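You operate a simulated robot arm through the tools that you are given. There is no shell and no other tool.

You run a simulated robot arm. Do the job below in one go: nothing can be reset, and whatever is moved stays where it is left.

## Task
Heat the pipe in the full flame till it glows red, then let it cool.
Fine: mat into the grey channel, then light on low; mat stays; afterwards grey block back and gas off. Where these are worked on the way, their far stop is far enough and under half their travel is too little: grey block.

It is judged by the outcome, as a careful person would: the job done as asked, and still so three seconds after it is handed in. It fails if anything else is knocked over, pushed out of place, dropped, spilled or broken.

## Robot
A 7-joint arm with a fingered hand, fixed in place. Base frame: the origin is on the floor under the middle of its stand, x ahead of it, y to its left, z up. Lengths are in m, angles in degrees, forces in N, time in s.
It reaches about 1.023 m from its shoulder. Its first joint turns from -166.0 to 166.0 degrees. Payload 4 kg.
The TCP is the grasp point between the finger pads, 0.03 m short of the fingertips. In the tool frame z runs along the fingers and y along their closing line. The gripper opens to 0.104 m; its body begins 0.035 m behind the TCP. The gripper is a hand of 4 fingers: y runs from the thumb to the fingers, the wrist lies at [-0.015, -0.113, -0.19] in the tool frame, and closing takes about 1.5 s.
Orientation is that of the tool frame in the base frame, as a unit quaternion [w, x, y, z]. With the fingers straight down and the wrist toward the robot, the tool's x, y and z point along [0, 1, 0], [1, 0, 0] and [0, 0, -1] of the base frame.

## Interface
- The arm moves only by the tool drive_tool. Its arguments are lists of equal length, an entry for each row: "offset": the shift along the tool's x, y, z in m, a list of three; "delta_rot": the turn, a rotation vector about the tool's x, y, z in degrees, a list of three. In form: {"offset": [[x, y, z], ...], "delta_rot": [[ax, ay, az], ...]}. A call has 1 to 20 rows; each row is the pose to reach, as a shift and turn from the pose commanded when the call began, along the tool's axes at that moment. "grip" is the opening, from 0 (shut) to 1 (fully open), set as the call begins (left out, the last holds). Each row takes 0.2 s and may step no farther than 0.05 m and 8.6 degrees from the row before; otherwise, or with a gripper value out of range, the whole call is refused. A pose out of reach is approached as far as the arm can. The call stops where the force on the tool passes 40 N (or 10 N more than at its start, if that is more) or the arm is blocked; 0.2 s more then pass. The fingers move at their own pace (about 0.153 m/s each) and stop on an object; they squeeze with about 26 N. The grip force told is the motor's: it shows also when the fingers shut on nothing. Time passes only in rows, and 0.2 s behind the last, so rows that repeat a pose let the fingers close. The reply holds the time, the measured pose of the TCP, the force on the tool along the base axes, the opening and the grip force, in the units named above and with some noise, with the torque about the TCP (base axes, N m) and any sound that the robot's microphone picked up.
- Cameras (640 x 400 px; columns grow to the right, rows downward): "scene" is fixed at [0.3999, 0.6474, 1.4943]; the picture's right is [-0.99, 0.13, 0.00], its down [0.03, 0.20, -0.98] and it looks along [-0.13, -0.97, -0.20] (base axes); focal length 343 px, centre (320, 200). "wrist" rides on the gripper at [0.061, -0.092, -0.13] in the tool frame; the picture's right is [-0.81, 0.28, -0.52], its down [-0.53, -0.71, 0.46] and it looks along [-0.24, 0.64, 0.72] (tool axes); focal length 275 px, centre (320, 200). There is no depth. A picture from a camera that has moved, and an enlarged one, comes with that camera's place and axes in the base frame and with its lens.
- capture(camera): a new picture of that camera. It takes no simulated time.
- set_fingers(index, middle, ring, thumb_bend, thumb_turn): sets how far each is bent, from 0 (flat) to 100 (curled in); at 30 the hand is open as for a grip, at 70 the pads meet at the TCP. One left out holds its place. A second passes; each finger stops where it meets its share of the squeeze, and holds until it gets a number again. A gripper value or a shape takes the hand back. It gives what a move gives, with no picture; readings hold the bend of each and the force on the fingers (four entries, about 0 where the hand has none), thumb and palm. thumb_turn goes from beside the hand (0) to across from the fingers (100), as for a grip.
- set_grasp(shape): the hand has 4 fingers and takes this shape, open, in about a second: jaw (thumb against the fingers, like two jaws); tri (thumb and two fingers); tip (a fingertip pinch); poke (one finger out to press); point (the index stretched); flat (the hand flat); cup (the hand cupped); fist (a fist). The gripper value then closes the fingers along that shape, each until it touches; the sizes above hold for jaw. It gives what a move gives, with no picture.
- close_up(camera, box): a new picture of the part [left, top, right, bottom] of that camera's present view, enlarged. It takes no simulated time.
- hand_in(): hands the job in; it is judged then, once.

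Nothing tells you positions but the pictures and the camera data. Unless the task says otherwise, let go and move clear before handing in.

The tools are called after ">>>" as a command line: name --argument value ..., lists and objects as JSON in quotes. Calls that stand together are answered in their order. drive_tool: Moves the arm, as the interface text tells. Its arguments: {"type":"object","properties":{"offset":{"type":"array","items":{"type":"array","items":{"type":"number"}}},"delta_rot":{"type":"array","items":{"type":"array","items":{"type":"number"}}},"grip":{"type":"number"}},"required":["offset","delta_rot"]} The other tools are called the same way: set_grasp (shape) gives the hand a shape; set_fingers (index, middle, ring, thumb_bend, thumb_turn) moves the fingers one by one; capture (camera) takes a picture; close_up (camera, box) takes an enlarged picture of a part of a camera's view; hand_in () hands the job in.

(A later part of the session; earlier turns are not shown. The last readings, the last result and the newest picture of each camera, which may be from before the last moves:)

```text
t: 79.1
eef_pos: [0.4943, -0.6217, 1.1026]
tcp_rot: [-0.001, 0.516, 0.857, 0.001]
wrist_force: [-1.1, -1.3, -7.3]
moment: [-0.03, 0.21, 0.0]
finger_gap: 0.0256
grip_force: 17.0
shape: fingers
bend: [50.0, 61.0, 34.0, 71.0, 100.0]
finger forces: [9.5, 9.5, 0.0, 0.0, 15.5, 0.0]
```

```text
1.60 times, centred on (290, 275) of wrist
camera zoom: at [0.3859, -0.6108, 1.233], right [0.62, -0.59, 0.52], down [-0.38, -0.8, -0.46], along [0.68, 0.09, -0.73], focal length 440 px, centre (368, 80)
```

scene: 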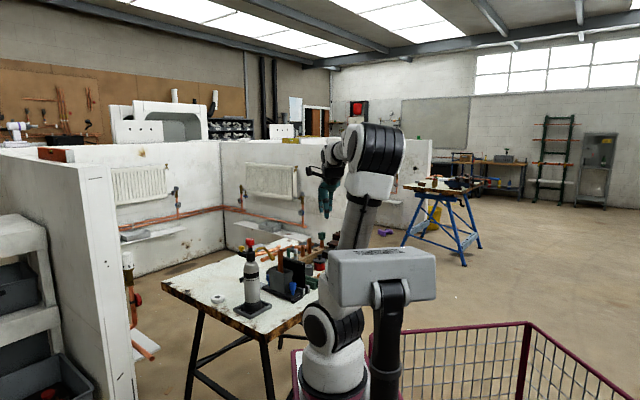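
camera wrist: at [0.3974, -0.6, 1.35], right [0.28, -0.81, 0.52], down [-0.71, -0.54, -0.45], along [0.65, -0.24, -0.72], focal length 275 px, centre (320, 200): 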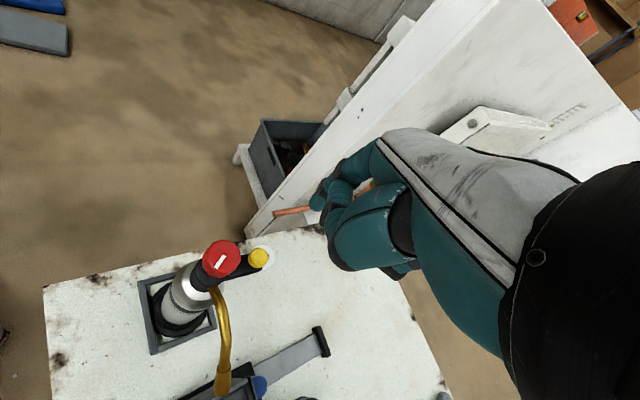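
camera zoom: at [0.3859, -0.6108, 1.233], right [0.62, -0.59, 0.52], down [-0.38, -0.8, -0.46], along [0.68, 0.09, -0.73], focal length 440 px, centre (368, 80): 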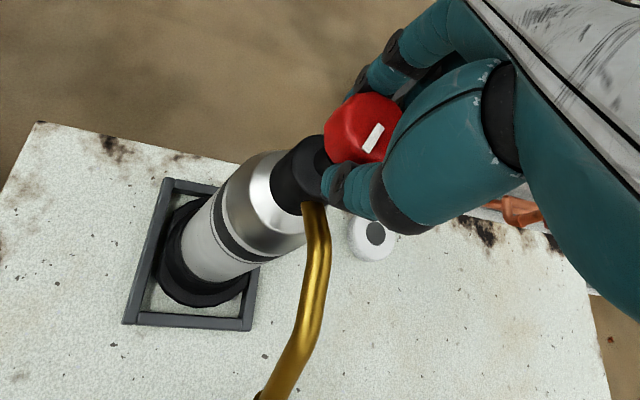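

The whole torch swung back and the flame is on the pipe again. I'll turn about 4° more for good centring, then press down and open the valve further.

>>> drive_tool --offset '[[0.0005, -0.0001, 0]]' --delta_rot '[[0, 0, 4]]'

>>> drive_tool --offset '[[0, 0, 0.004], [0, 0, 0.008], [0, 0, 0.012]]' --delta_rot '[[0, 0, 0], [0, 0, 0], [0, 0, 0]]'

>>> close_up --camera "scene" --box '[235, 230, 295, 280]'

```text
t: 79.5
eef_pos: [0.4943, -0.6212, 1.1021]
tcp_rot: [0.0, 0.545, 0.838, 0.0]
wrist_force: [0.2, -0.2, -7.1]
moment: [-0.02, 0.19, 0.01]
finger_gap: 0.0254
grip_force: 17.7
shape: fingers
bend: [50.0, 61.0, 34.0, 71.0, 100.0]
finger forces: [9.5, 9.7, 0.1, 0.0, 15.6, 0.1]
```

```text
t: 80.3
eef_pos: [0.4935, -0.6211, 1.091]
tcp_rot: [0.0, 0.545, 0.839, 0.0]
wrist_force: [1.2, -0.5, 4.5]
moment: [0.07, -0.07, -0.02]
finger_gap: 0.0233
grip_force: 13.0
shape: fingers
bend: [51.0, 63.0, 34.0, 72.0, 100.0]
finger forces: [9.0, 6.1, 0.0, 0.0, 11.7, 0.0]
```

```text
8.00 times, centred on (265, 255) of scene
camera zoom: at [0.3999, 0.6474, 1.4943], right [-0.99, 0.13, 0.0], down [0.03, 0.2, -0.98], along [-0.13, -0.97, -0.2], focal length 2744 px, centre (760, -240)
```

zoom: 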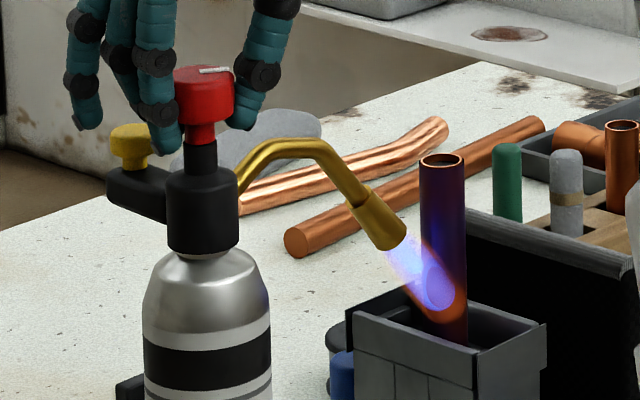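

The flame is centred and the pipe is colouring up. I'll turn the valve further open while pressing.

>>> drive_tool --offset '[[-0.001, 0.0005, 0.0015], [-0.002, 0.0011, 0.002], [-0.0028, 0.0018, 0.002]]' --delta_rot '[[0, 0, -8], [0, 0, -16], [0, 0, -24]]'

>>> close_up --camera "scene" --box '[235, 230, 295, 280]'

>>> close_up --camera "wrist" --box '[200, 150, 380, 400]'

```text
t: 81.1
eef_pos: [0.4976, -0.6223, 1.0888]
tcp_rot: [0.0, 0.358, 0.934, 0.0]
wrist_force: [0.5, -0.5, 4.1]
moment: [0.09, -0.05, -0.05]
finger_gap: 0.0206
grip_force: 12.6
shape: fingers
bend: [51.0, 64.0, 34.0, 73.0, 100.0]
finger forces: [9.2, 5.2, 0.0, 0.0, 11.4, 0.1]
```

```text
8.00 times, centred on (265, 255) of scene
camera zoom: at [0.3999, 0.6474, 1.4943], right [-0.99, 0.13, 0.0], down [0.03, 0.2, -0.98], along [-0.13, -0.97, -0.2], focal length 2744 px, centre (760, -240)
```

zoom: 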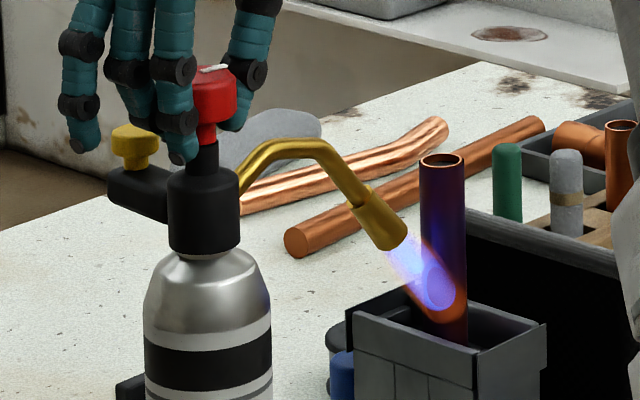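

```text
1.60 times, centred on (290, 275) of wrist
camera zoom: at [0.3913, -0.6501, 1.2191], right [0.79, -0.34, 0.52], down [-0.08, -0.89, -0.46], along [0.61, 0.32, -0.72], focal length 440 px, centre (368, 80)
```

zoom: 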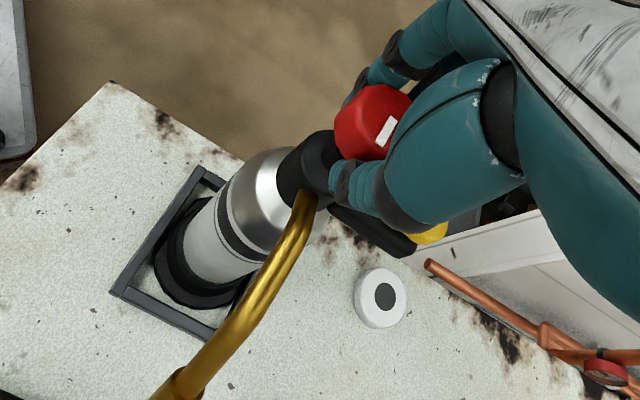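

The valve turned another 24° with the torch standing still, and the heated spot is growing. I'll turn further toward full.

>>> drive_tool --offset '[[-0.001, 0.0005, 0.001], [-0.002, 0.0011, 0.001]]' --delta_rot '[[0, 0, -8], [0, 0, -16]]'

>>> close_up --camera "scene" --box '[235, 230, 295, 280]'

>>> close_up --camera "wrist" --box '[200, 150, 380, 400]'

```text
t: 81.7
eef_pos: [0.4991, -0.6223, 1.0862]
tcp_rot: [0.0, 0.224, 0.974, 0.0]
wrist_force: [2.5, -0.1, 7.1]
moment: [0.14, -0.09, -0.05]
finger_gap: 0.0197
grip_force: 12.5
shape: fingers
bend: [52.0, 64.0, 34.0, 73.0, 100.0]
finger forces: [9.4, 4.8, 0.0, 0.0, 11.0, 0.1]
```

```text
8.00 times, centred on (265, 255) of scene
camera zoom: at [0.3999, 0.6474, 1.4943], right [-0.99, 0.13, 0.0], down [0.03, 0.2, -0.98], along [-0.13, -0.97, -0.2], focal length 2744 px, centre (760, -240)
```

zoom: 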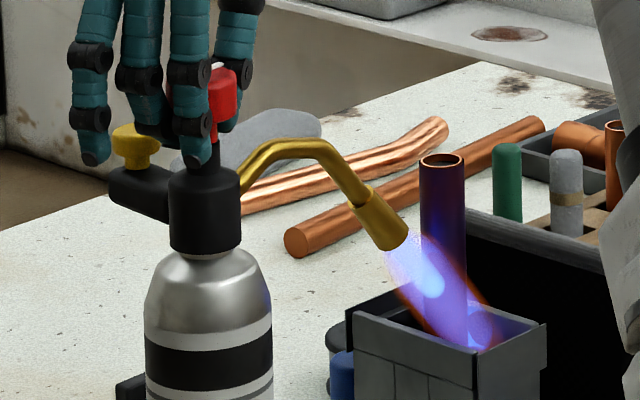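

```text
1.60 times, centred on (290, 275) of wrist
camera zoom: at [0.4051, -0.679, 1.2178], right [0.85, -0.11, 0.52], down [0.17, -0.87, -0.46], along [0.5, 0.47, -0.72], focal length 440 px, centre (368, 80)
```

zoom: 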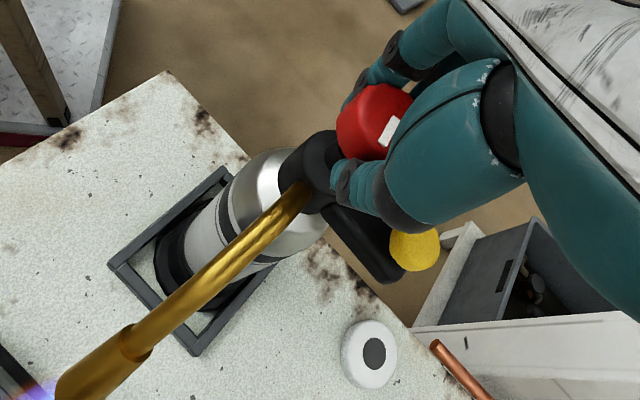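

The flame has grown clearly larger and reaches past the pipe. I'll turn a little more while pressing, to find the end of the valve's travel.

>>> drive_tool --offset '[[-0.0005, 0.0002, 0.0015], [-0.001, 0.0005, 0.002]]' --delta_rot '[[0, 0, -4], [0, 0, -8]]'

>>> close_up --camera "scene" --box '[235, 230, 295, 280]'

>>> close_up --camera "wrist" --box '[200, 150, 380, 400]'

```text
t: 82.3
eef_pos: [0.5011, -0.6229, 1.0851]
tcp_rot: [-0.001, 0.155, 0.988, 0.0]
wrist_force: [3.1, 0.0, 8.6]
moment: [0.21, -0.06, -0.04]
finger_gap: 0.0186
grip_force: 12.4
shape: fingers
bend: [52.0, 65.0, 34.0, 73.0, 100.0]
finger forces: [9.6, 4.8, 0.0, 0.0, 10.6, 0.0]
```

```text
8.00 times, centred on (265, 255) of scene
camera zoom: at [0.3999, 0.6474, 1.4943], right [-0.99, 0.13, 0.0], down [0.03, 0.2, -0.98], along [-0.13, -0.97, -0.2], focal length 2744 px, centre (760, -240)
```

zoom: 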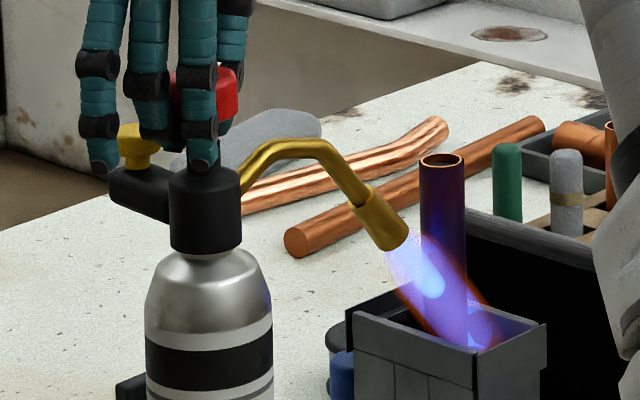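

```text
1.60 times, centred on (290, 275) of wrist
camera zoom: at [0.4151, -0.6917, 1.2161], right [0.86, 0.01, 0.52], down [0.29, -0.84, -0.46], along [0.43, 0.54, -0.73], focal length 440 px, centre (368, 80)
```

zoom: 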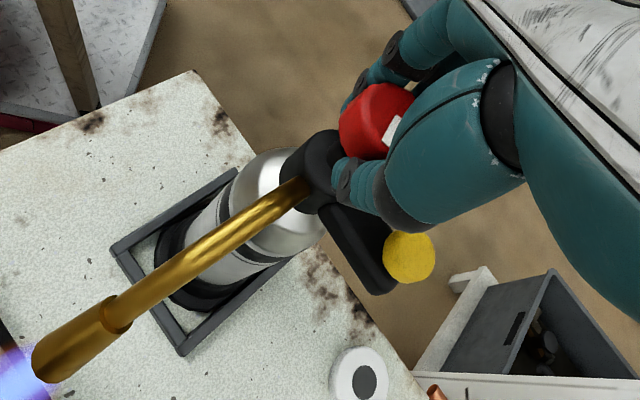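

The flame is now at its full size and hasn't changed with the last bit of turn. The torch is steady and the flame is on the pipe, so I'll hold here and watch the pipe.

>>> drive_tool --offset '[[0, 0, -0.002], [0, 0, -0.003], [0, 0, -0.003], [0, 0, -0.003], [0, 0, -0.003]]' --delta_rot '[[0, 0, 0], [0, 0, 0], [0, 0, 0], [0, 0, 0], [0, 0, 0]]'

>>> close_up --camera "scene" --box '[235, 230, 295, 280]'

```text
t: 83.5
eef_pos: [0.5004, -0.6237, 1.0874]
tcp_rot: [-0.001, 0.156, 0.988, 0.0]
wrist_force: [0.0, 0.7, -7.5]
moment: [-0.04, 0.03, -0.01]
finger_gap: 0.0189
grip_force: 14.4
shape: fingers
bend: [52.0, 65.0, 34.0, 73.0, 100.0]
finger forces: [9.4, 5.1, 0.0, 0.0, 12.9, 0.1]
```

```text
8.00 times, centred on (265, 255) of scene
camera zoom: at [0.3999, 0.6474, 1.4943], right [-0.99, 0.13, 0.0], down [0.03, 0.2, -0.98], along [-0.13, -0.97, -0.2], focal length 2744 px, centre (760, -240)
```

zoom: 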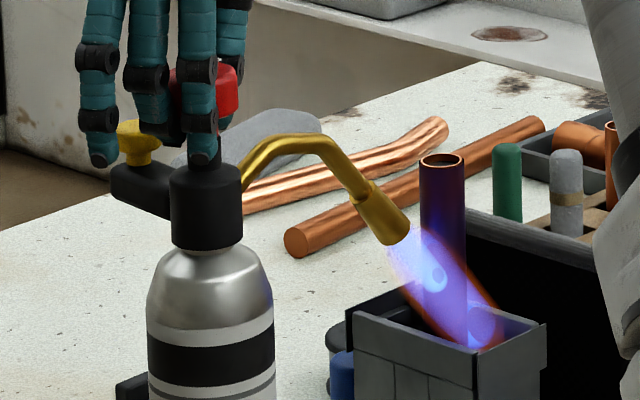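

The pipe is dark purple and warming. I'll ease the lift and keep waiting.

>>> drive_tool --offset '[[0, 0, 0.0015], [0, 0, 0.0015], [0, 0, 0.0015], [0, 0, 0.0015], [0, 0, 0.0015], [0, 0, 0.0015], [0, 0, 0.0015], [0, 0, 0.0015], [0, 0, 0.0015], [0, 0, 0.0015]]' --delta_rot '[[0, 0, 0], [0, 0, 0], [0, 0, 0], [0, 0, 0], [0, 0, 0], [0, 0, 0], [0, 0, 0], [0, 0, 0], [0, 0, 0], [0, 0, 0]]'

>>> close_up --camera "scene" --box '[235, 230, 295, 280]'

```text
t: 85.7
eef_pos: [0.5006, -0.6237, 1.0862]
tcp_rot: [-0.001, 0.157, 0.988, 0.0]
wrist_force: [-0.2, 0.5, -6.2]
moment: [-0.04, 0.02, -0.02]
finger_gap: 0.019
grip_force: 13.5
shape: fingers
bend: [52.0, 65.0, 34.0, 73.0, 100.0]
finger forces: [9.5, 4.9, 0.0, 0.0, 12.8, 0.0]
```

```text
8.00 times, centred on (265, 255) of scene
camera zoom: at [0.3999, 0.6474, 1.4943], right [-0.99, 0.13, 0.0], down [0.03, 0.2, -0.98], along [-0.13, -0.97, -0.2], focal length 2744 px, centre (760, -240)
```

zoom: 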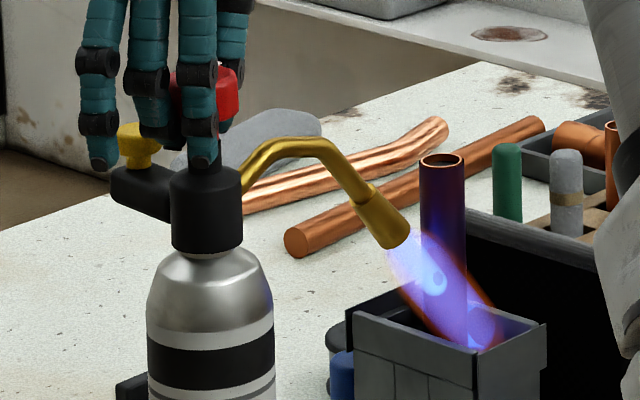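

The pipe hasn't started to glow yet. I'll set the torch fully down and keep heating.

>>> drive_tool --offset '[[0, 0, 0.002], [0, 0, 0.003], [0, 0, 0.003], [0, 0, 0.003], [0, 0, 0.003], [0, 0, 0.003], [0, 0, 0.003], [0, 0, 0.003], [0, 0, 0.003], [0, 0, 0.003]]' --delta_rot '[[0, 0, 0], [0, 0, 0], [0, 0, 0], [0, 0, 0], [0, 0, 0], [0, 0, 0], [0, 0, 0], [0, 0, 0], [0, 0, 0], [0, 0, 0]]'

>>> close_up --camera "scene" --box '[235, 230, 295, 280]'

>>> close_up --camera "scene" --box '[270, 240, 305, 280]'

```text
t: 87.9
eef_pos: [0.5005, -0.6219, 1.0829]
tcp_rot: [0.0, 0.156, 0.988, 0.0]
wrist_force: [0.4, -1.6, 6.5]
moment: [0.13, -0.04, 0.0]
finger_gap: 0.0175
grip_force: 12.1
shape: fingers
bend: [53.0, 66.0, 34.0, 73.0, 100.0]
finger forces: [8.4, 4.0, 0.0, 0.1, 11.1, 0.0]
```

```text
8.00 times, centred on (265, 255) of scene
camera zoom: at [0.3999, 0.6474, 1.4943], right [-0.99, 0.13, 0.0], down [0.03, 0.2, -0.98], along [-0.13, -0.97, -0.2], focal length 2744 px, centre (760, -240)
```

zoom: 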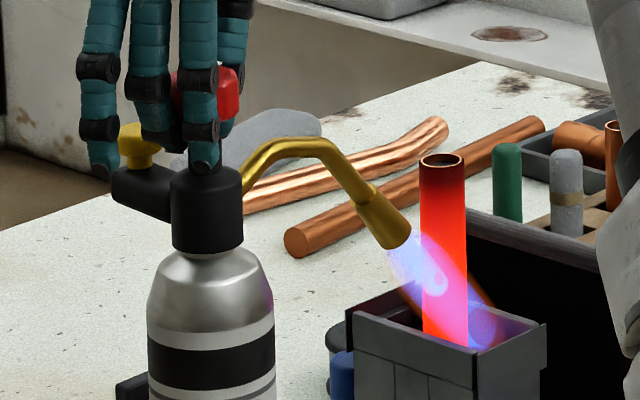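

```text
10.00 times, centred on (288, 260) of scene
camera zoom: at [0.3999, 0.6474, 1.4943], right [-0.99, 0.13, 0.0], down [0.03, 0.2, -0.98], along [-0.13, -0.97, -0.2], focal length 3431 px, centre (645, -400)
```

zoom: 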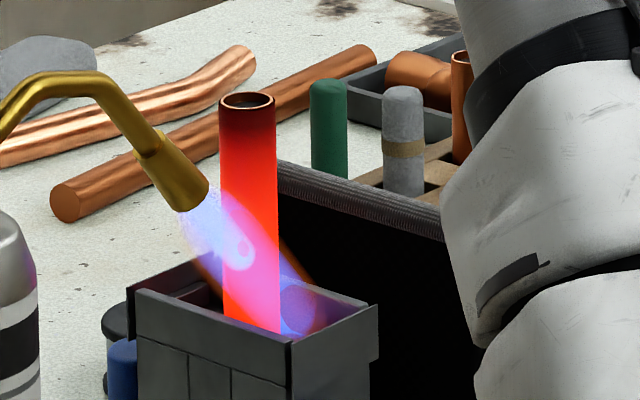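

The pipe is glowing red. I'll turn the gas down immediately, first 40° clockwise while pressing.

>>> drive_tool --offset '[[0.0011, -0.0003, 0], [0.0022, -0.0005, 0], [0.0034, -0.0006, 0], [0.0045, -0.0005, 0], [0.0055, -0.0001, 0]]' --delta_rot '[[0, 0, 8], [0, 0, 16], [0, 0, 24], [0, 0, 32], [0, 0, 40]]'

>>> close_up --camera "scene" --box '[235, 230, 295, 280]'

>>> close_up --camera "wrist" --box '[200, 150, 380, 400]'

```text
t: 89.1
eef_pos: [0.4951, -0.6212, 1.0832]
tcp_rot: [0.0, 0.485, 0.874, 0.001]
wrist_force: [-0.8, -2.2, 2.9]
moment: [0.07, -0.12, -0.01]
finger_gap: 0.0175
grip_force: 11.9
shape: fingers
bend: [53.0, 66.0, 34.0, 73.0, 100.0]
finger forces: [8.6, 4.1, 0.1, 0.0, 11.7, 0.0]
```

```text
8.00 times, centred on (265, 255) of scene
camera zoom: at [0.3999, 0.6474, 1.4943], right [-0.99, 0.13, 0.0], down [0.03, 0.2, -0.98], along [-0.13, -0.97, -0.2], focal length 2744 px, centre (760, -240)
```

zoom: 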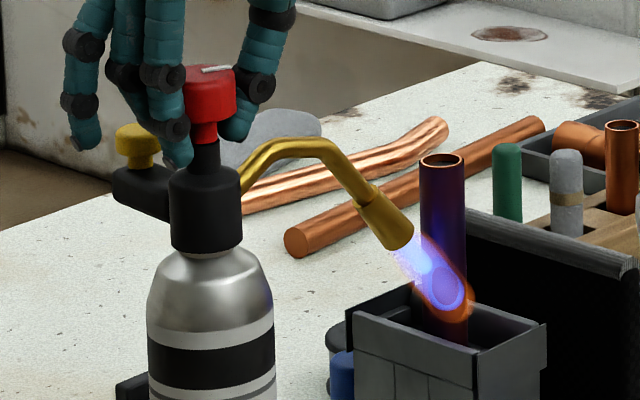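

```text
1.60 times, centred on (290, 275) of wrist
camera zoom: at [0.3856, -0.6184, 1.2145], right [0.66, -0.54, 0.52], down [-0.32, -0.83, -0.46], along [0.68, 0.13, -0.72], focal length 440 px, centre (368, 80)
```

zoom: 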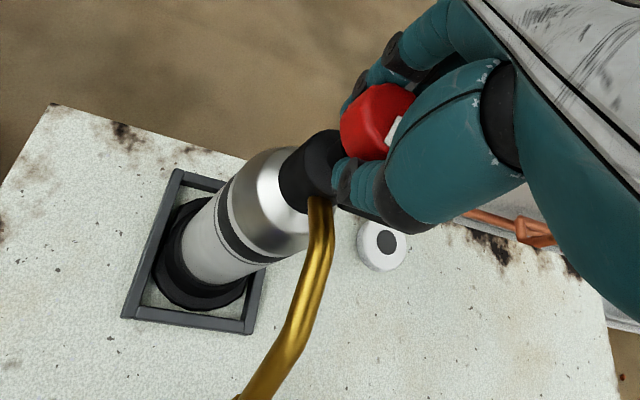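

The flame is back to low and the red glow is already fading. To turn it fully off I'll re-grip a bit higher so that the ring finger clears the yellow button during the long turn.

>>> set_fingers --index 27 --middle 37 --ring 34 --thumb_bend 56

>>> drive_tool --offset '[[0, 0, -0.008], [0, 0, -0.016]]' --delta_rot '[[0, 0, 0], [0, 0, 0]]'

>>> close_up --camera "scene" --box '[235, 225, 295, 275]'

>>> close_up --camera "wrist" --box '[200, 150, 380, 400]'

```text
t: 90.1
eef_pos: [0.4947, -0.621, 1.0828]
tcp_rot: [0.0, 0.484, 0.875, 0.0]
wrist_force: [0.2, -0.8, 0.4]
moment: [0.0, 0.01, 0.01]
finger_gap: 0.0738
grip_force: 0.0
shape: fingers
bend: [27.0, 37.0, 34.0, 56.0, 100.0]
finger forces: [0.0, 0.0, 0.0, 0.0, 0.0, 0.0]
```

```text
t: 90.7
eef_pos: [0.4946, -0.6205, 1.0987]
tcp_rot: [0.0, 0.485, 0.874, 0.0]
wrist_force: [-0.4, 0.1, -0.1]
moment: [0.0, 0.01, -0.01]
finger_gap: 0.0739
grip_force: 0.1
shape: fingers
bend: [27.0, 37.0, 34.0, 56.0, 100.0]
finger forces: [0.0, 0.1, 0.0, 0.1, 0.1, 0.1]
```

```text
8.00 times, centred on (265, 250) of scene
camera zoom: at [0.3999, 0.6474, 1.4943], right [-0.99, 0.13, 0.0], down [0.03, 0.2, -0.98], along [-0.13, -0.97, -0.2], focal length 2744 px, centre (760, -200)
```

zoom: 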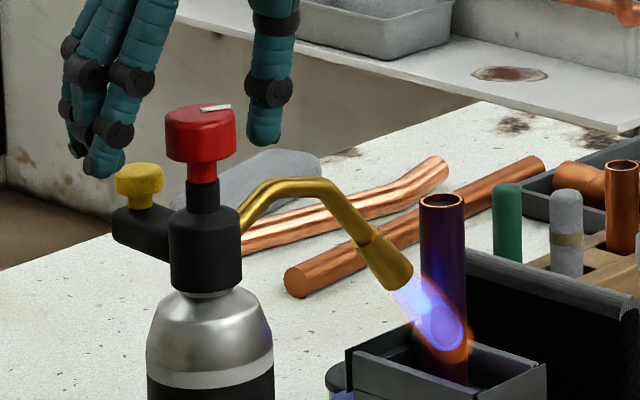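

```text
1.60 times, centred on (290, 275) of wrist
camera zoom: at [0.3858, -0.6188, 1.2308], right [0.66, -0.54, 0.52], down [-0.32, -0.83, -0.45], along [0.68, 0.13, -0.73], focal length 440 px, centre (368, 80)
```

zoom: 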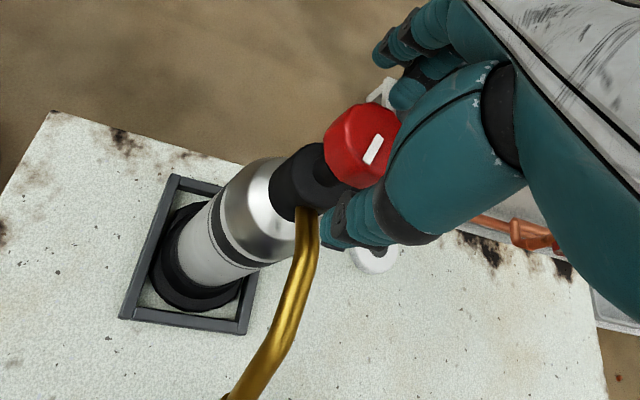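

The torch stands undisturbed on low. I'll close on the knob again, press lightly and turn it clockwise toward off.

>>> set_fingers --index 80 --middle 80 --ring 34 --thumb_bend 80

>>> drive_tool --offset '[[0, 0, 0.002], [0.0011, -0.0003, 0.0035], [0.0022, -0.0005, 0.0035], [0.0034, -0.0006, 0.0035], [0.0045, -0.0005, 0.0035], [0.0055, -0.0001, 0.0035]]' --delta_rot '[[0, 0, 0], [0, 0, 8], [0, 0, 16], [0, 0, 24], [0, 0, 32], [0, 0, 40]]'

>>> close_up --camera "scene" --box '[235, 225, 295, 275]'

>>> close_up --camera "wrist" --box '[200, 150, 380, 400]'

```text
t: 91.7
eef_pos: [0.4957, -0.6216, 1.0982]
tcp_rot: [-0.001, 0.484, 0.875, 0.001]
wrist_force: [-0.5, -0.5, 0.3]
moment: [-0.05, 0.13, -0.01]
finger_gap: 0.0269
grip_force: 16.5
shape: fingers
bend: [50.0, 61.0, 34.0, 71.0, 100.0]
finger forces: [8.8, 7.8, 0.0, 0.0, 16.9, 0.0]
```

```text
t: 93.1
eef_pos: [0.4905, -0.6171, 1.0969]
tcp_rot: [0.001, 0.755, 0.655, 0.0]
wrist_force: [-0.3, -3.5, 15.4]
moment: [0.03, -0.04, 0.0]
finger_gap: 0.0263
grip_force: 18.5
shape: fingers
bend: [50.0, 61.0, 34.0, 71.0, 100.0]
finger forces: [9.1, 8.3, 0.0, 0.0, 19.7, 0.0]
```

```text
8.00 times, centred on (265, 250) of scene
camera zoom: at [0.3999, 0.6474, 1.4943], right [-0.99, 0.13, 0.0], down [0.03, 0.2, -0.98], along [-0.13, -0.97, -0.2], focal length 2744 px, centre (760, -200)
```

zoom: 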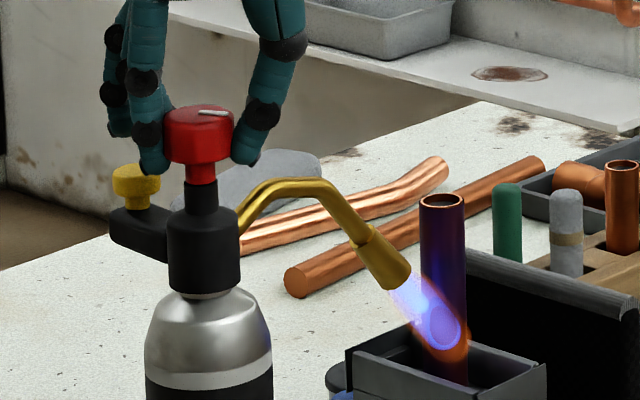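

```text
1.60 times, centred on (290, 275) of wrist
camera zoom: at [0.4103, -0.5437, 1.2275], right [0.16, -0.84, 0.52], down [-0.78, -0.43, -0.45], along [0.6, -0.33, -0.72], focal length 440 px, centre (368, 80)
```

zoom: 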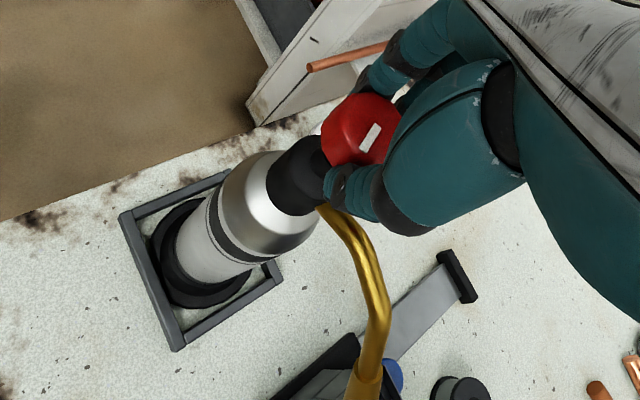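

The torch stays still and the flame is still low. I'll continue clockwise.

>>> drive_tool --offset '[[0.0011, -0.0003, 0], [0.0022, -0.0005, 0], [0.0034, -0.0006, 0]]' --delta_rot '[[0, 0, 8], [0, 0, 16], [0, 0, 24]]'

>>> close_up --camera "scene" --box '[235, 225, 295, 275]'

>>> close_up --camera "wrist" --box '[200, 150, 380, 400]'

```text
t: 93.9
eef_pos: [0.4912, -0.6138, 1.0946]
tcp_rot: [0.0, 0.876, 0.483, -0.001]
wrist_force: [-2.8, -2.1, 15.9]
moment: [0.03, -0.03, 0.01]
finger_gap: 0.0265
grip_force: 18.7
shape: fingers
bend: [50.0, 61.0, 34.0, 71.0, 100.0]
finger forces: [9.1, 8.5, 0.0, 0.0, 19.8, 0.0]
```

```text
8.00 times, centred on (265, 250) of scene
camera zoom: at [0.3999, 0.6474, 1.4943], right [-0.99, 0.13, 0.0], down [0.03, 0.2, -0.98], along [-0.13, -0.97, -0.2], focal length 2744 px, centre (760, -200)
```

zoom: 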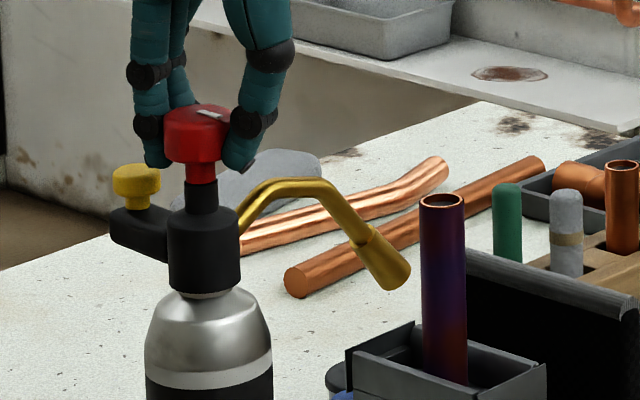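

```text
1.60 times, centred on (290, 275) of wrist
camera zoom: at [0.4471, -0.5131, 1.2272], right [-0.2, -0.83, 0.52], down [-0.89, -0.07, -0.46], along [0.42, -0.55, -0.72], focal length 440 px, centre (368, 80)
```

zoom: 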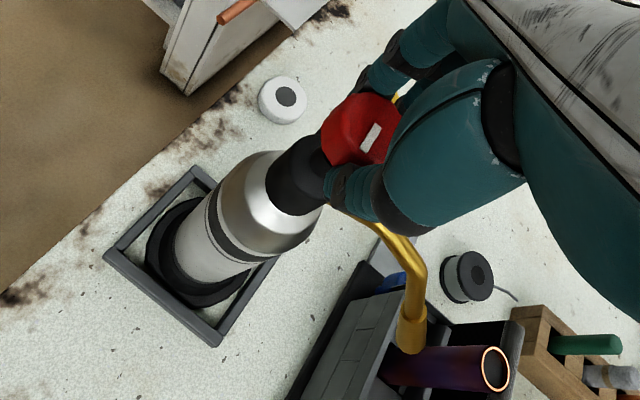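

The flame is out. I'll turn the remaining bit to close the valve fully, checking the pointer against its original position.

>>> drive_tool --offset '[[0.0008, -0.0002, 0], [0.0015, -0.0004, 0]]' --delta_rot '[[0, 0, 6], [0, 0, 11]]'

>>> close_up --camera "scene" --box '[235, 225, 295, 275]'

>>> close_up --camera "wrist" --box '[200, 150, 380, 400]'

```text
t: 94.5
eef_pos: [0.4924, -0.6116, 1.0964]
tcp_rot: [0.001, 0.917, 0.398, 0.0]
wrist_force: [-1.7, 0.1, 12.4]
moment: [0.08, 0.02, 0.15]
finger_gap: 0.0264
grip_force: 18.7
shape: fingers
bend: [50.0, 61.0, 34.0, 71.0, 100.0]
finger forces: [8.4, 8.3, 0.0, 0.0, 20.2, 0.1]
```

```text
8.00 times, centred on (265, 250) of scene
camera zoom: at [0.3999, 0.6474, 1.4943], right [-0.99, 0.13, 0.0], down [0.03, 0.2, -0.98], along [-0.13, -0.97, -0.2], focal length 2744 px, centre (760, -200)
```

zoom: 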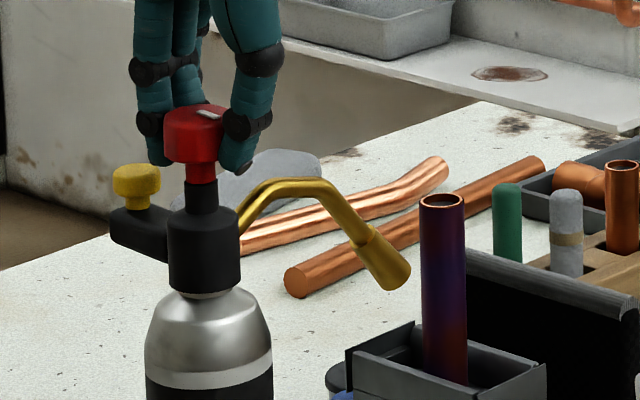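

```text
1.60 times, centred on (290, 275) of wrist
camera zoom: at [0.468, -0.5046, 1.2273], right [-0.35, -0.78, 0.52], down [-0.89, 0.1, -0.46], along [0.3, -0.62, -0.72], focal length 440 px, centre (368, 80)
```

zoom: 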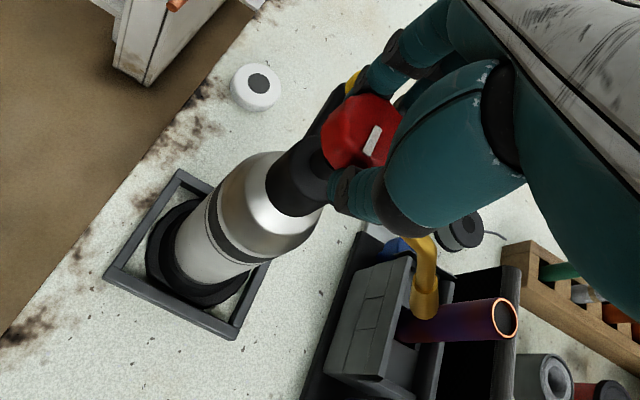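

I feel the stop now (0.15 N m), so the gas is fully off. I'll ease the press, open the fingers and rise.

>>> drive_tool --offset '[[0, 0, -0.002], [0, 0, -0.0035]]' --delta_rot '[[0, 0, 0], [0, 0, 0]]'

>>> set_fingers --index 27 --middle 37 --ring 34 --thumb_bend 56

>>> drive_tool --offset '[[0, 0, -0.03], [0, 0, -0.06], [0, 0, -0.09], [0, 0, -0.12]]' --delta_rot '[[0, 0, 0], [0, 0, 0], [0, 0, 0], [0, 0, 0]]'

>>> close_up --camera "scene" --box '[225, 225, 315, 305]'

>>> close_up --camera "wrist" --box '[200, 200, 400, 400]'

```text
t: 95.1
eef_pos: [0.4935, -0.611, 1.0979]
tcp_rot: [-0.002, 0.917, 0.399, 0.001]
wrist_force: [-0.4, 0.0, 0.3]
moment: [0.19, 0.1, 0.02]
finger_gap: 0.0268
grip_force: 18.2
shape: fingers
bend: [50.0, 62.0, 34.0, 71.0, 100.0]
finger forces: [9.5, 9.7, 0.1, 0.1, 16.0, 0.0]
```

```text
t: 96.1
eef_pos: [0.4919, -0.612, 1.0988]
tcp_rot: [0.0, 0.917, 0.399, 0.0]
wrist_force: [0.1, 0.3, 0.3]
moment: [0.01, -0.01, -0.01]
finger_gap: 0.0739
grip_force: 0.1
shape: fingers
bend: [27.0, 37.0, 34.0, 56.0, 100.0]
finger forces: [0.0, 0.0, 0.0, 0.0, 0.0, 0.1]
```

```text
t: 97.1
eef_pos: [0.4933, -0.6131, 1.2189]
tcp_rot: [-0.001, 0.917, 0.398, 0.0]
wrist_force: [-0.7, -0.4, 1.6]
moment: [0.01, -0.01, 0.01]
finger_gap: 0.0736
grip_force: 0.0
shape: fingers
bend: [27.0, 37.0, 34.0, 56.0, 100.0]
finger forces: [0.0, 0.0, 0.0, 0.0, 0.1, 0.0]
```

```text
5.00 times, centred on (270, 265) of scene
camera zoom: at [0.3999, 0.6474, 1.4943], right [-0.99, 0.13, 0.0], down [0.03, 0.2, -0.98], along [-0.13, -0.97, -0.2], focal length 1715 px, centre (570, -125)
```

zoom: 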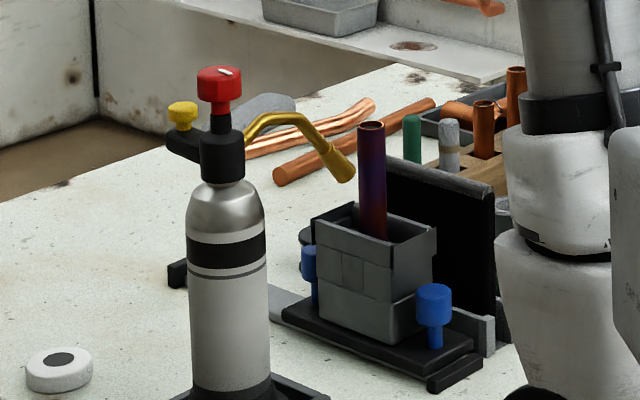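

```text
2.00 times, centred on (300, 300) of wrist
camera zoom: at [0.4689, -0.5054, 1.3516], right [-0.35, -0.78, 0.52], down [-0.89, 0.1, -0.45], along [0.3, -0.62, -0.73], focal length 551 px, centre (360, 0)
```

zoom: 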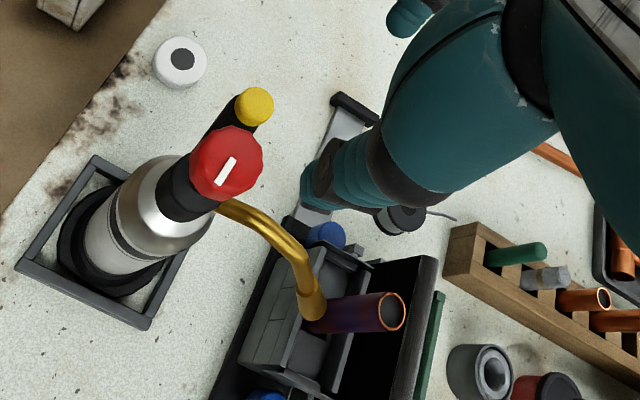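

The flame is out, the pointer is back at its off position, and the torch stands in its tray. Next I'll move the block back, so I'll return in front of the table and turn the hand horizontal again as before.

>>> drive_tool --offset '[[-0.0257, -0.0355, 0.003], [-0.0513, -0.071, 0.006], [-0.077, -0.1066, 0.009], [-0.1027, -0.1421, 0.012], [-0.1283, -0.1776, 0.015], [-0.154, -0.2132, 0.018], [-0.1796, -0.2487, 0.021], [-0.2053, -0.2842, 0.023]]' --delta_rot '[[0, 0, 0], [0, 0, 0.5], [0, 0, 1], [0, 0, 2], [0, 0, 2], [0, 0, 2], [0, 0, 2], [0, 0, 2]]'

>>> drive_tool --offset '[[0.004, 0, 0], [0.008, 0, 0], [0.013, 0, 0], [0.017, 0, 0], [0.021, 0, 0], [0.026, 0, 0], [0.03, 0, 0], [0.034, 0, 0], [0.039, 0, 0], [0.043, 0, 0], [0.047, 0, 0], [0.051, 0, 0], [0.056, 0, 0], [0.06, 0, 0]]' --delta_rot '[[-4.31, 4.31, 5.32], [-8.62, 8.62, 10.65], [-12.93, 12.93, 15.97], [-17.24, 17.24, 21.29], [-21.55, 21.55, 26.62], [-25.86, 25.86, 31.94], [-30.17, 30.17, 37.27], [-34.48, 34.48, 42.59], [-38.79, 38.79, 47.91], [-43.1, 43.1, 53.24], [-47.41, 47.41, 58.56], [-51.72, 51.72, 63.88], [-56.03, 56.03, 69.21], [-60.34, 60.34, 74.53]]'

>>> capture --camera "wrist"

>>> close_up --camera "scene" --box '[225, 225, 335, 305]'

```text
t: 98.9
eef_pos: [0.145, -0.567, 1.1954]
tcp_rot: [0.001, 0.924, 0.383, -0.001]
wrist_force: [0.2, -0.2, 0.5]
moment: [-0.02, -0.01, -0.01]
finger_gap: 0.0742
grip_force: 0.0
shape: fingers
bend: [27.0, 37.0, 34.0, 56.0, 100.0]
finger forces: [0.0, 0.0, 0.0, 0.0, 0.0, 0.0]
```

```text
t: 101.9
eef_pos: [0.1863, -0.526, 1.196]
tcp_rot: [0.241, 0.718, -0.298, 0.581]
wrist_force: [0.5, 0.5, -1.1]
moment: [-0.01, 0.01, -0.04]
finger_gap: 0.0738
grip_force: 0.1
shape: fingers
bend: [27.0, 37.0, 34.0, 56.0, 100.0]
finger forces: [0.1, 0.0, 0.1, 0.0, 0.0, 0.0]
```

```text
taken
camera wrist: at [0.1715, -0.38, 1.2842], right [-0.67, 0.28, -0.68], down [0.74, 0.27, -0.62], along [0.01, -0.92, -0.39], focal length 275 px, centre (320, 200)
```

wrist: 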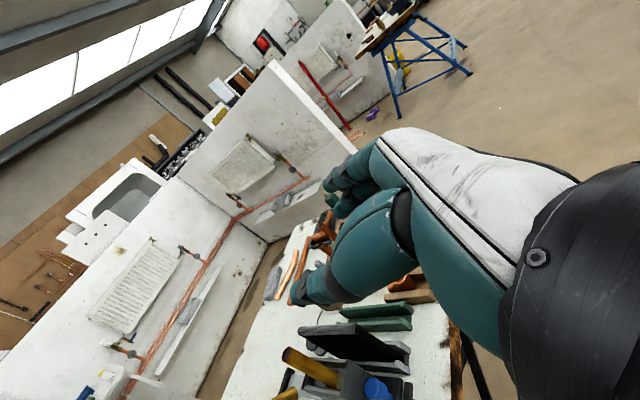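

```text
5.00 times, centred on (280, 265) of scene
camera zoom: at [0.3999, 0.6474, 1.4943], right [-0.99, 0.13, 0.0], down [0.03, 0.2, -0.98], along [-0.13, -0.97, -0.2], focal length 1715 px, centre (520, -125)
```

zoom: 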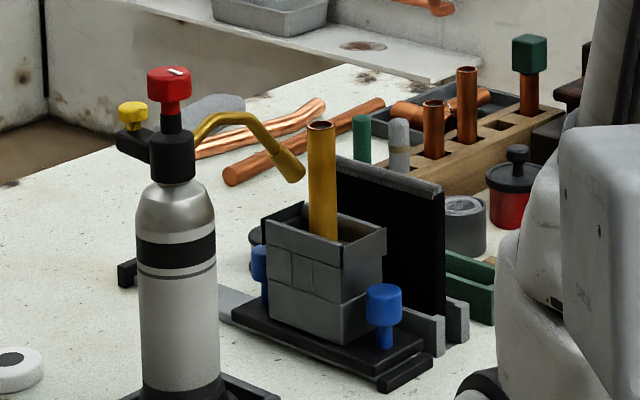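

The pipe is cooling (back to a golden tone). I'll narrow the fingers, move forward a bit and descend in front of the table to the knob's height.

>>> set_fingers --index 42 --middle 44 --ring 42 --thumb_bend 60

>>> drive_tool --offset '[[0.01, -0.003, 0.047], [0.02, -0.006, 0.094], [-0.023, -0.006, 0.103], [-0.067, -0.006, 0.112], [-0.11, -0.006, 0.122], [-0.154, -0.006, 0.131], [-0.197, -0.006, 0.14], [-0.241, -0.006, 0.149], [-0.284, -0.006, 0.1586]]' --delta_rot '[[0, 0, 0], [0, 0, 0], [0, 0, 0], [0, 0, 0], [0, 0, 0], [0, 0, 0], [0, 0, 0], [0, 0, 0], [0, 0, 0]]'

>>> capture --camera "wrist"

>>> close_up --camera "scene" --box '[225, 225, 335, 305]'

```text
t: 102.9
eef_pos: [0.1873, -0.5258, 1.1965]
tcp_rot: [0.241, 0.719, -0.298, 0.581]
wrist_force: [0.5, -0.3, -0.1]
moment: [0.0, 0.03, -0.01]
finger_gap: 0.05
grip_force: 0.1
shape: fingers
bend: [42.0, 44.0, 42.0, 60.0, 100.0]
finger forces: [0.1, 0.0, 0.0, 0.1, 0.1, 0.0]
```

```text
t: 104.9
eef_pos: [0.2588, -0.5895, 0.8843]
tcp_rot: [0.241, 0.718, -0.297, 0.581]
wrist_force: [0.4, 0.1, 0.4]
moment: [-0.01, 0.0, 0.0]
finger_gap: 0.0495
grip_force: 0.1
shape: fingers
bend: [42.0, 44.0, 42.0, 60.0, 100.0]
finger forces: [0.0, 0.1, 0.0, 0.0, 0.0, 0.0]
out of reach, approached as far as the arm can: row 4, 5, 6, 7, 8
```

```text
taken
camera wrist: at [0.2434, -0.4438, 0.973], right [-0.67, 0.28, -0.68], down [0.74, 0.27, -0.62], along [0.01, -0.92, -0.39], focal length 275 px, centre (320, 200)
```

wrist: 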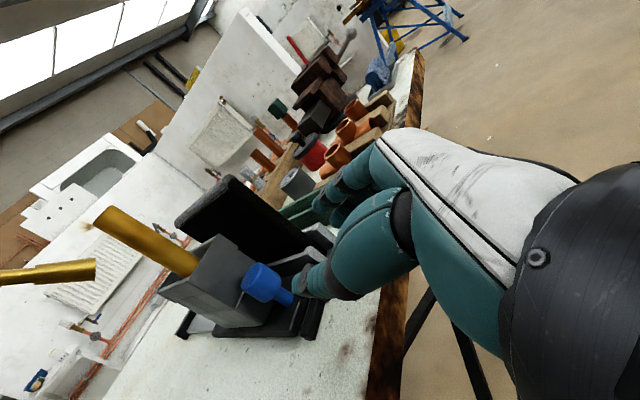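

```text
5.00 times, centred on (280, 265) of scene
camera zoom: at [0.3999, 0.6474, 1.4943], right [-0.99, 0.13, 0.0], down [0.03, 0.2, -0.98], along [-0.13, -0.97, -0.2], focal length 1715 px, centre (520, -125)
```

zoom: 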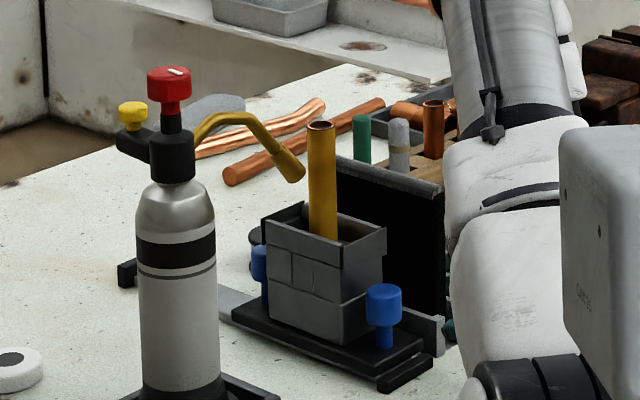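

The hand is in front of the knob at the right height. I'll advance to straddle it.

>>> drive_tool --offset '[[0.004, 0, 0.033], [0.0075, 0, 0.062], [0.0105, 0, 0.0867]]' --delta_rot '[[0, 0, 0], [0, 0, 0], [0, 0, 0]]'

>>> close_up --camera "wrist" --box '[120, 60, 440, 360]'

>>> close_up --camera "scene" --box '[250, 240, 330, 310]'

```text
t: 105.7
eef_pos: [0.3136, -0.6429, 0.8798]
tcp_rot: [0.24, 0.719, -0.295, 0.582]
wrist_force: [0.3, -0.4, 0.0]
moment: [0.02, -0.01, -0.01]
finger_gap: 0.0497
grip_force: 0.0
shape: fingers
bend: [42.0, 44.0, 42.0, 60.0, 100.0]
finger forces: [0.0, 0.1, 0.1, 0.1, 0.0, 0.0]
out of reach, approached as far as the arm can: row 3
```

```text
1.33 times, centred on (280, 210) of wrist
camera zoom: at [0.2966, -0.4966, 0.9668], right [-0.67, 0.28, -0.69], down [0.74, 0.27, -0.62], along [0.01, -0.92, -0.39], focal length 367 px, centre (373, 187)
```

zoom: 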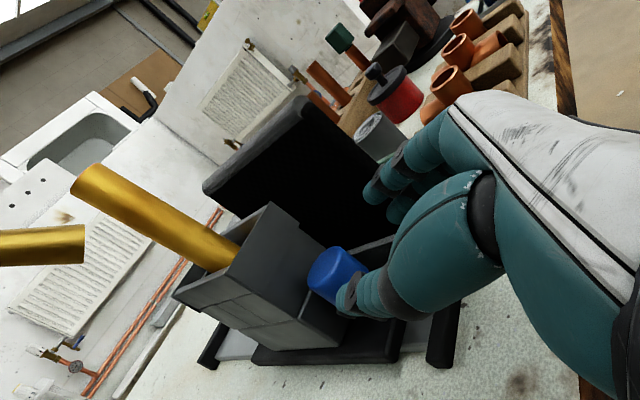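

```text
5.71 times, centred on (290, 275) of scene
camera zoom: at [0.3999, 0.6474, 1.4943], right [-0.99, 0.13, 0.0], down [0.03, 0.2, -0.98], along [-0.13, -0.97, -0.2], focal length 1960 px, centre (491, -229)
```

zoom: 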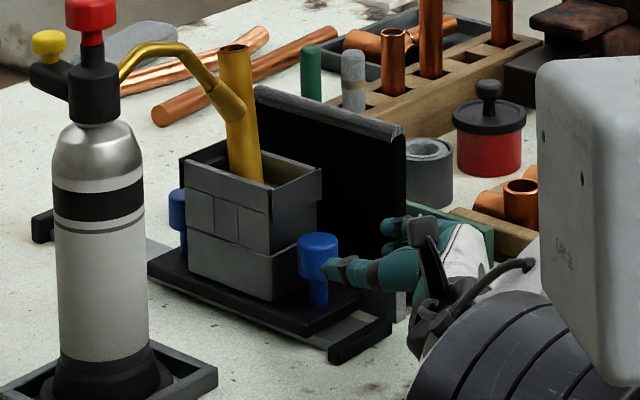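

The hand has already nudged the block about 1.7 cm back toward its start, which is the right way anyway. I'll continue pushing slowly along the track and see whether the arm follows.

>>> drive_tool --offset '[[0.002, 0, 0.01], [0.004, 0, 0.02]]' --delta_rot '[[0, 0, 0], [0, 0, 0]]'

>>> close_up --camera "wrist" --box '[200, 140, 400, 340]'

>>> close_up --camera "scene" --box '[250, 240, 330, 310]'

```text
t: 106.3
eef_pos: [0.3113, -0.6422, 0.8785]
tcp_rot: [0.242, 0.718, -0.296, 0.581]
wrist_force: [1.1, -0.4, -0.4]
moment: [0.02, 0.0, -0.03]
finger_gap: 0.0496
grip_force: 0.1
shape: fingers
bend: [42.0, 44.0, 42.0, 60.0, 100.0]
finger forces: [0.0, 0.1, 0.1, 0.0, 0.0, 0.0]
out of reach, approached as far as the arm can: row 1, 2
```

```text
2.00 times, centred on (300, 240) of wrist
camera zoom: at [0.2957, -0.4966, 0.9667], right [-0.67, 0.28, -0.68], down [0.74, 0.27, -0.62], along [0.01, -0.92, -0.39], focal length 551 px, centre (360, 120)
```

zoom: 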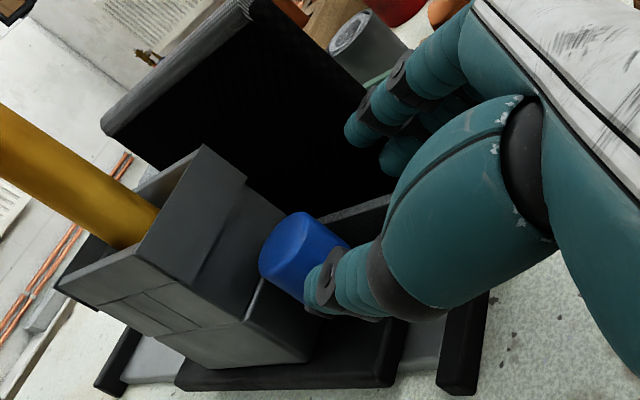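

```text
5.71 times, centred on (290, 275) of scene
camera zoom: at [0.3999, 0.6474, 1.4943], right [-0.99, 0.13, 0.0], down [0.03, 0.2, -0.98], along [-0.13, -0.97, -0.2], focal length 1960 px, centre (491, -229)
```

zoom: 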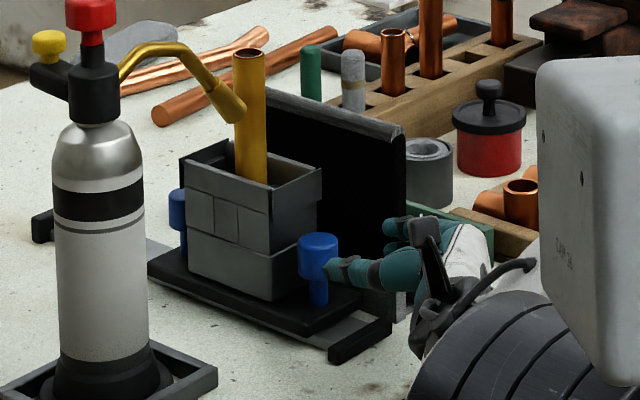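

The arm reports being out of reach here although it reached this spot before, so it must be in a different elbow posture. I'll look at the whole arm.

>>> capture --camera "scene"

>>> close_up --camera "scene" --box '[270, 200, 510, 400]'

```text
taken
```

scene: 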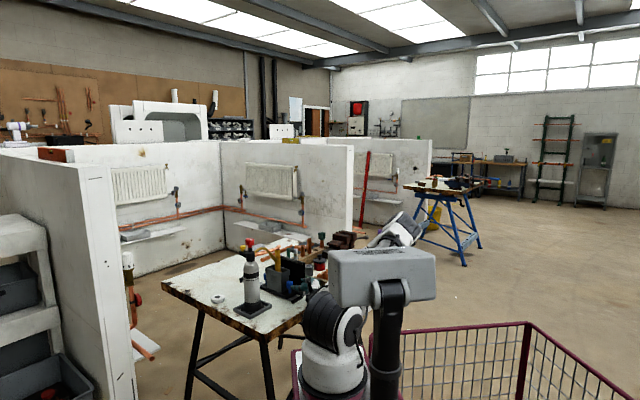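

```text
2.00 times, centred on (390, 300) of scene
camera zoom: at [0.3999, 0.6474, 1.4943], right [-0.99, 0.13, 0.0], down [0.03, 0.2, -0.98], along [-0.13, -0.97, -0.2], focal length 686 px, centre (180, 0)
```

zoom: 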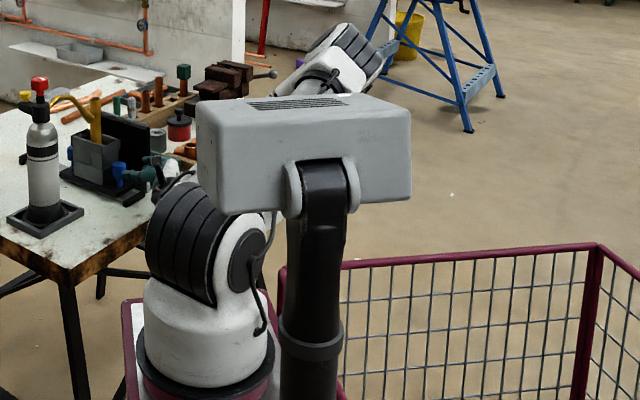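

The elbow is in a different posture from the first time. I'll back out the way I came, return to the earlier starting point and repeat exactly the descent that worked before.

>>> drive_tool --offset '[[-0.008, 0, -0.037], [-0.0156, 0, -0.0734], [0.028, 0, -0.0826], [0.071, 0, -0.0918], [0.114, 0, -0.101], [0.158, 0, -0.11], [0.201, 0, -0.12], [0.244, 0, -0.129], [0.288, 0.003, -0.138], [0.278, 0.006, -0.185], [0.268, 0.007, -0.232]]' --delta_rot '[[0, 0, 0], [0, 0, 0], [0, 0, 0], [0, 0, 0], [0, 0, 0], [0, 0, 0], [0, 0, 0], [0, 0, 0], [0, 0, 0], [0, 0, 0], [0, 0, 0]]'

>>> capture --camera "scene"

```text
t: 108.7
eef_pos: [0.1861, -0.5283, 1.1901]
tcp_rot: [0.24, 0.719, -0.297, 0.581]
wrist_force: [0.6, -0.7, -0.6]
moment: [-0.01, -0.03, -0.02]
finger_gap: 0.0496
grip_force: 0.1
shape: fingers
bend: [42.0, 44.0, 42.0, 60.0, 100.0]
finger forces: [0.0, 0.0, 0.1, 0.0, 0.1, 0.0]
out of reach, approached as far as the arm can: row 3, 4, 5, 6, 7
```

```text
taken
```

scene: 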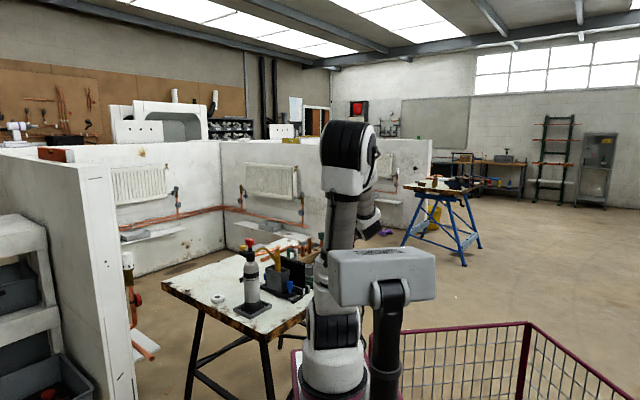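

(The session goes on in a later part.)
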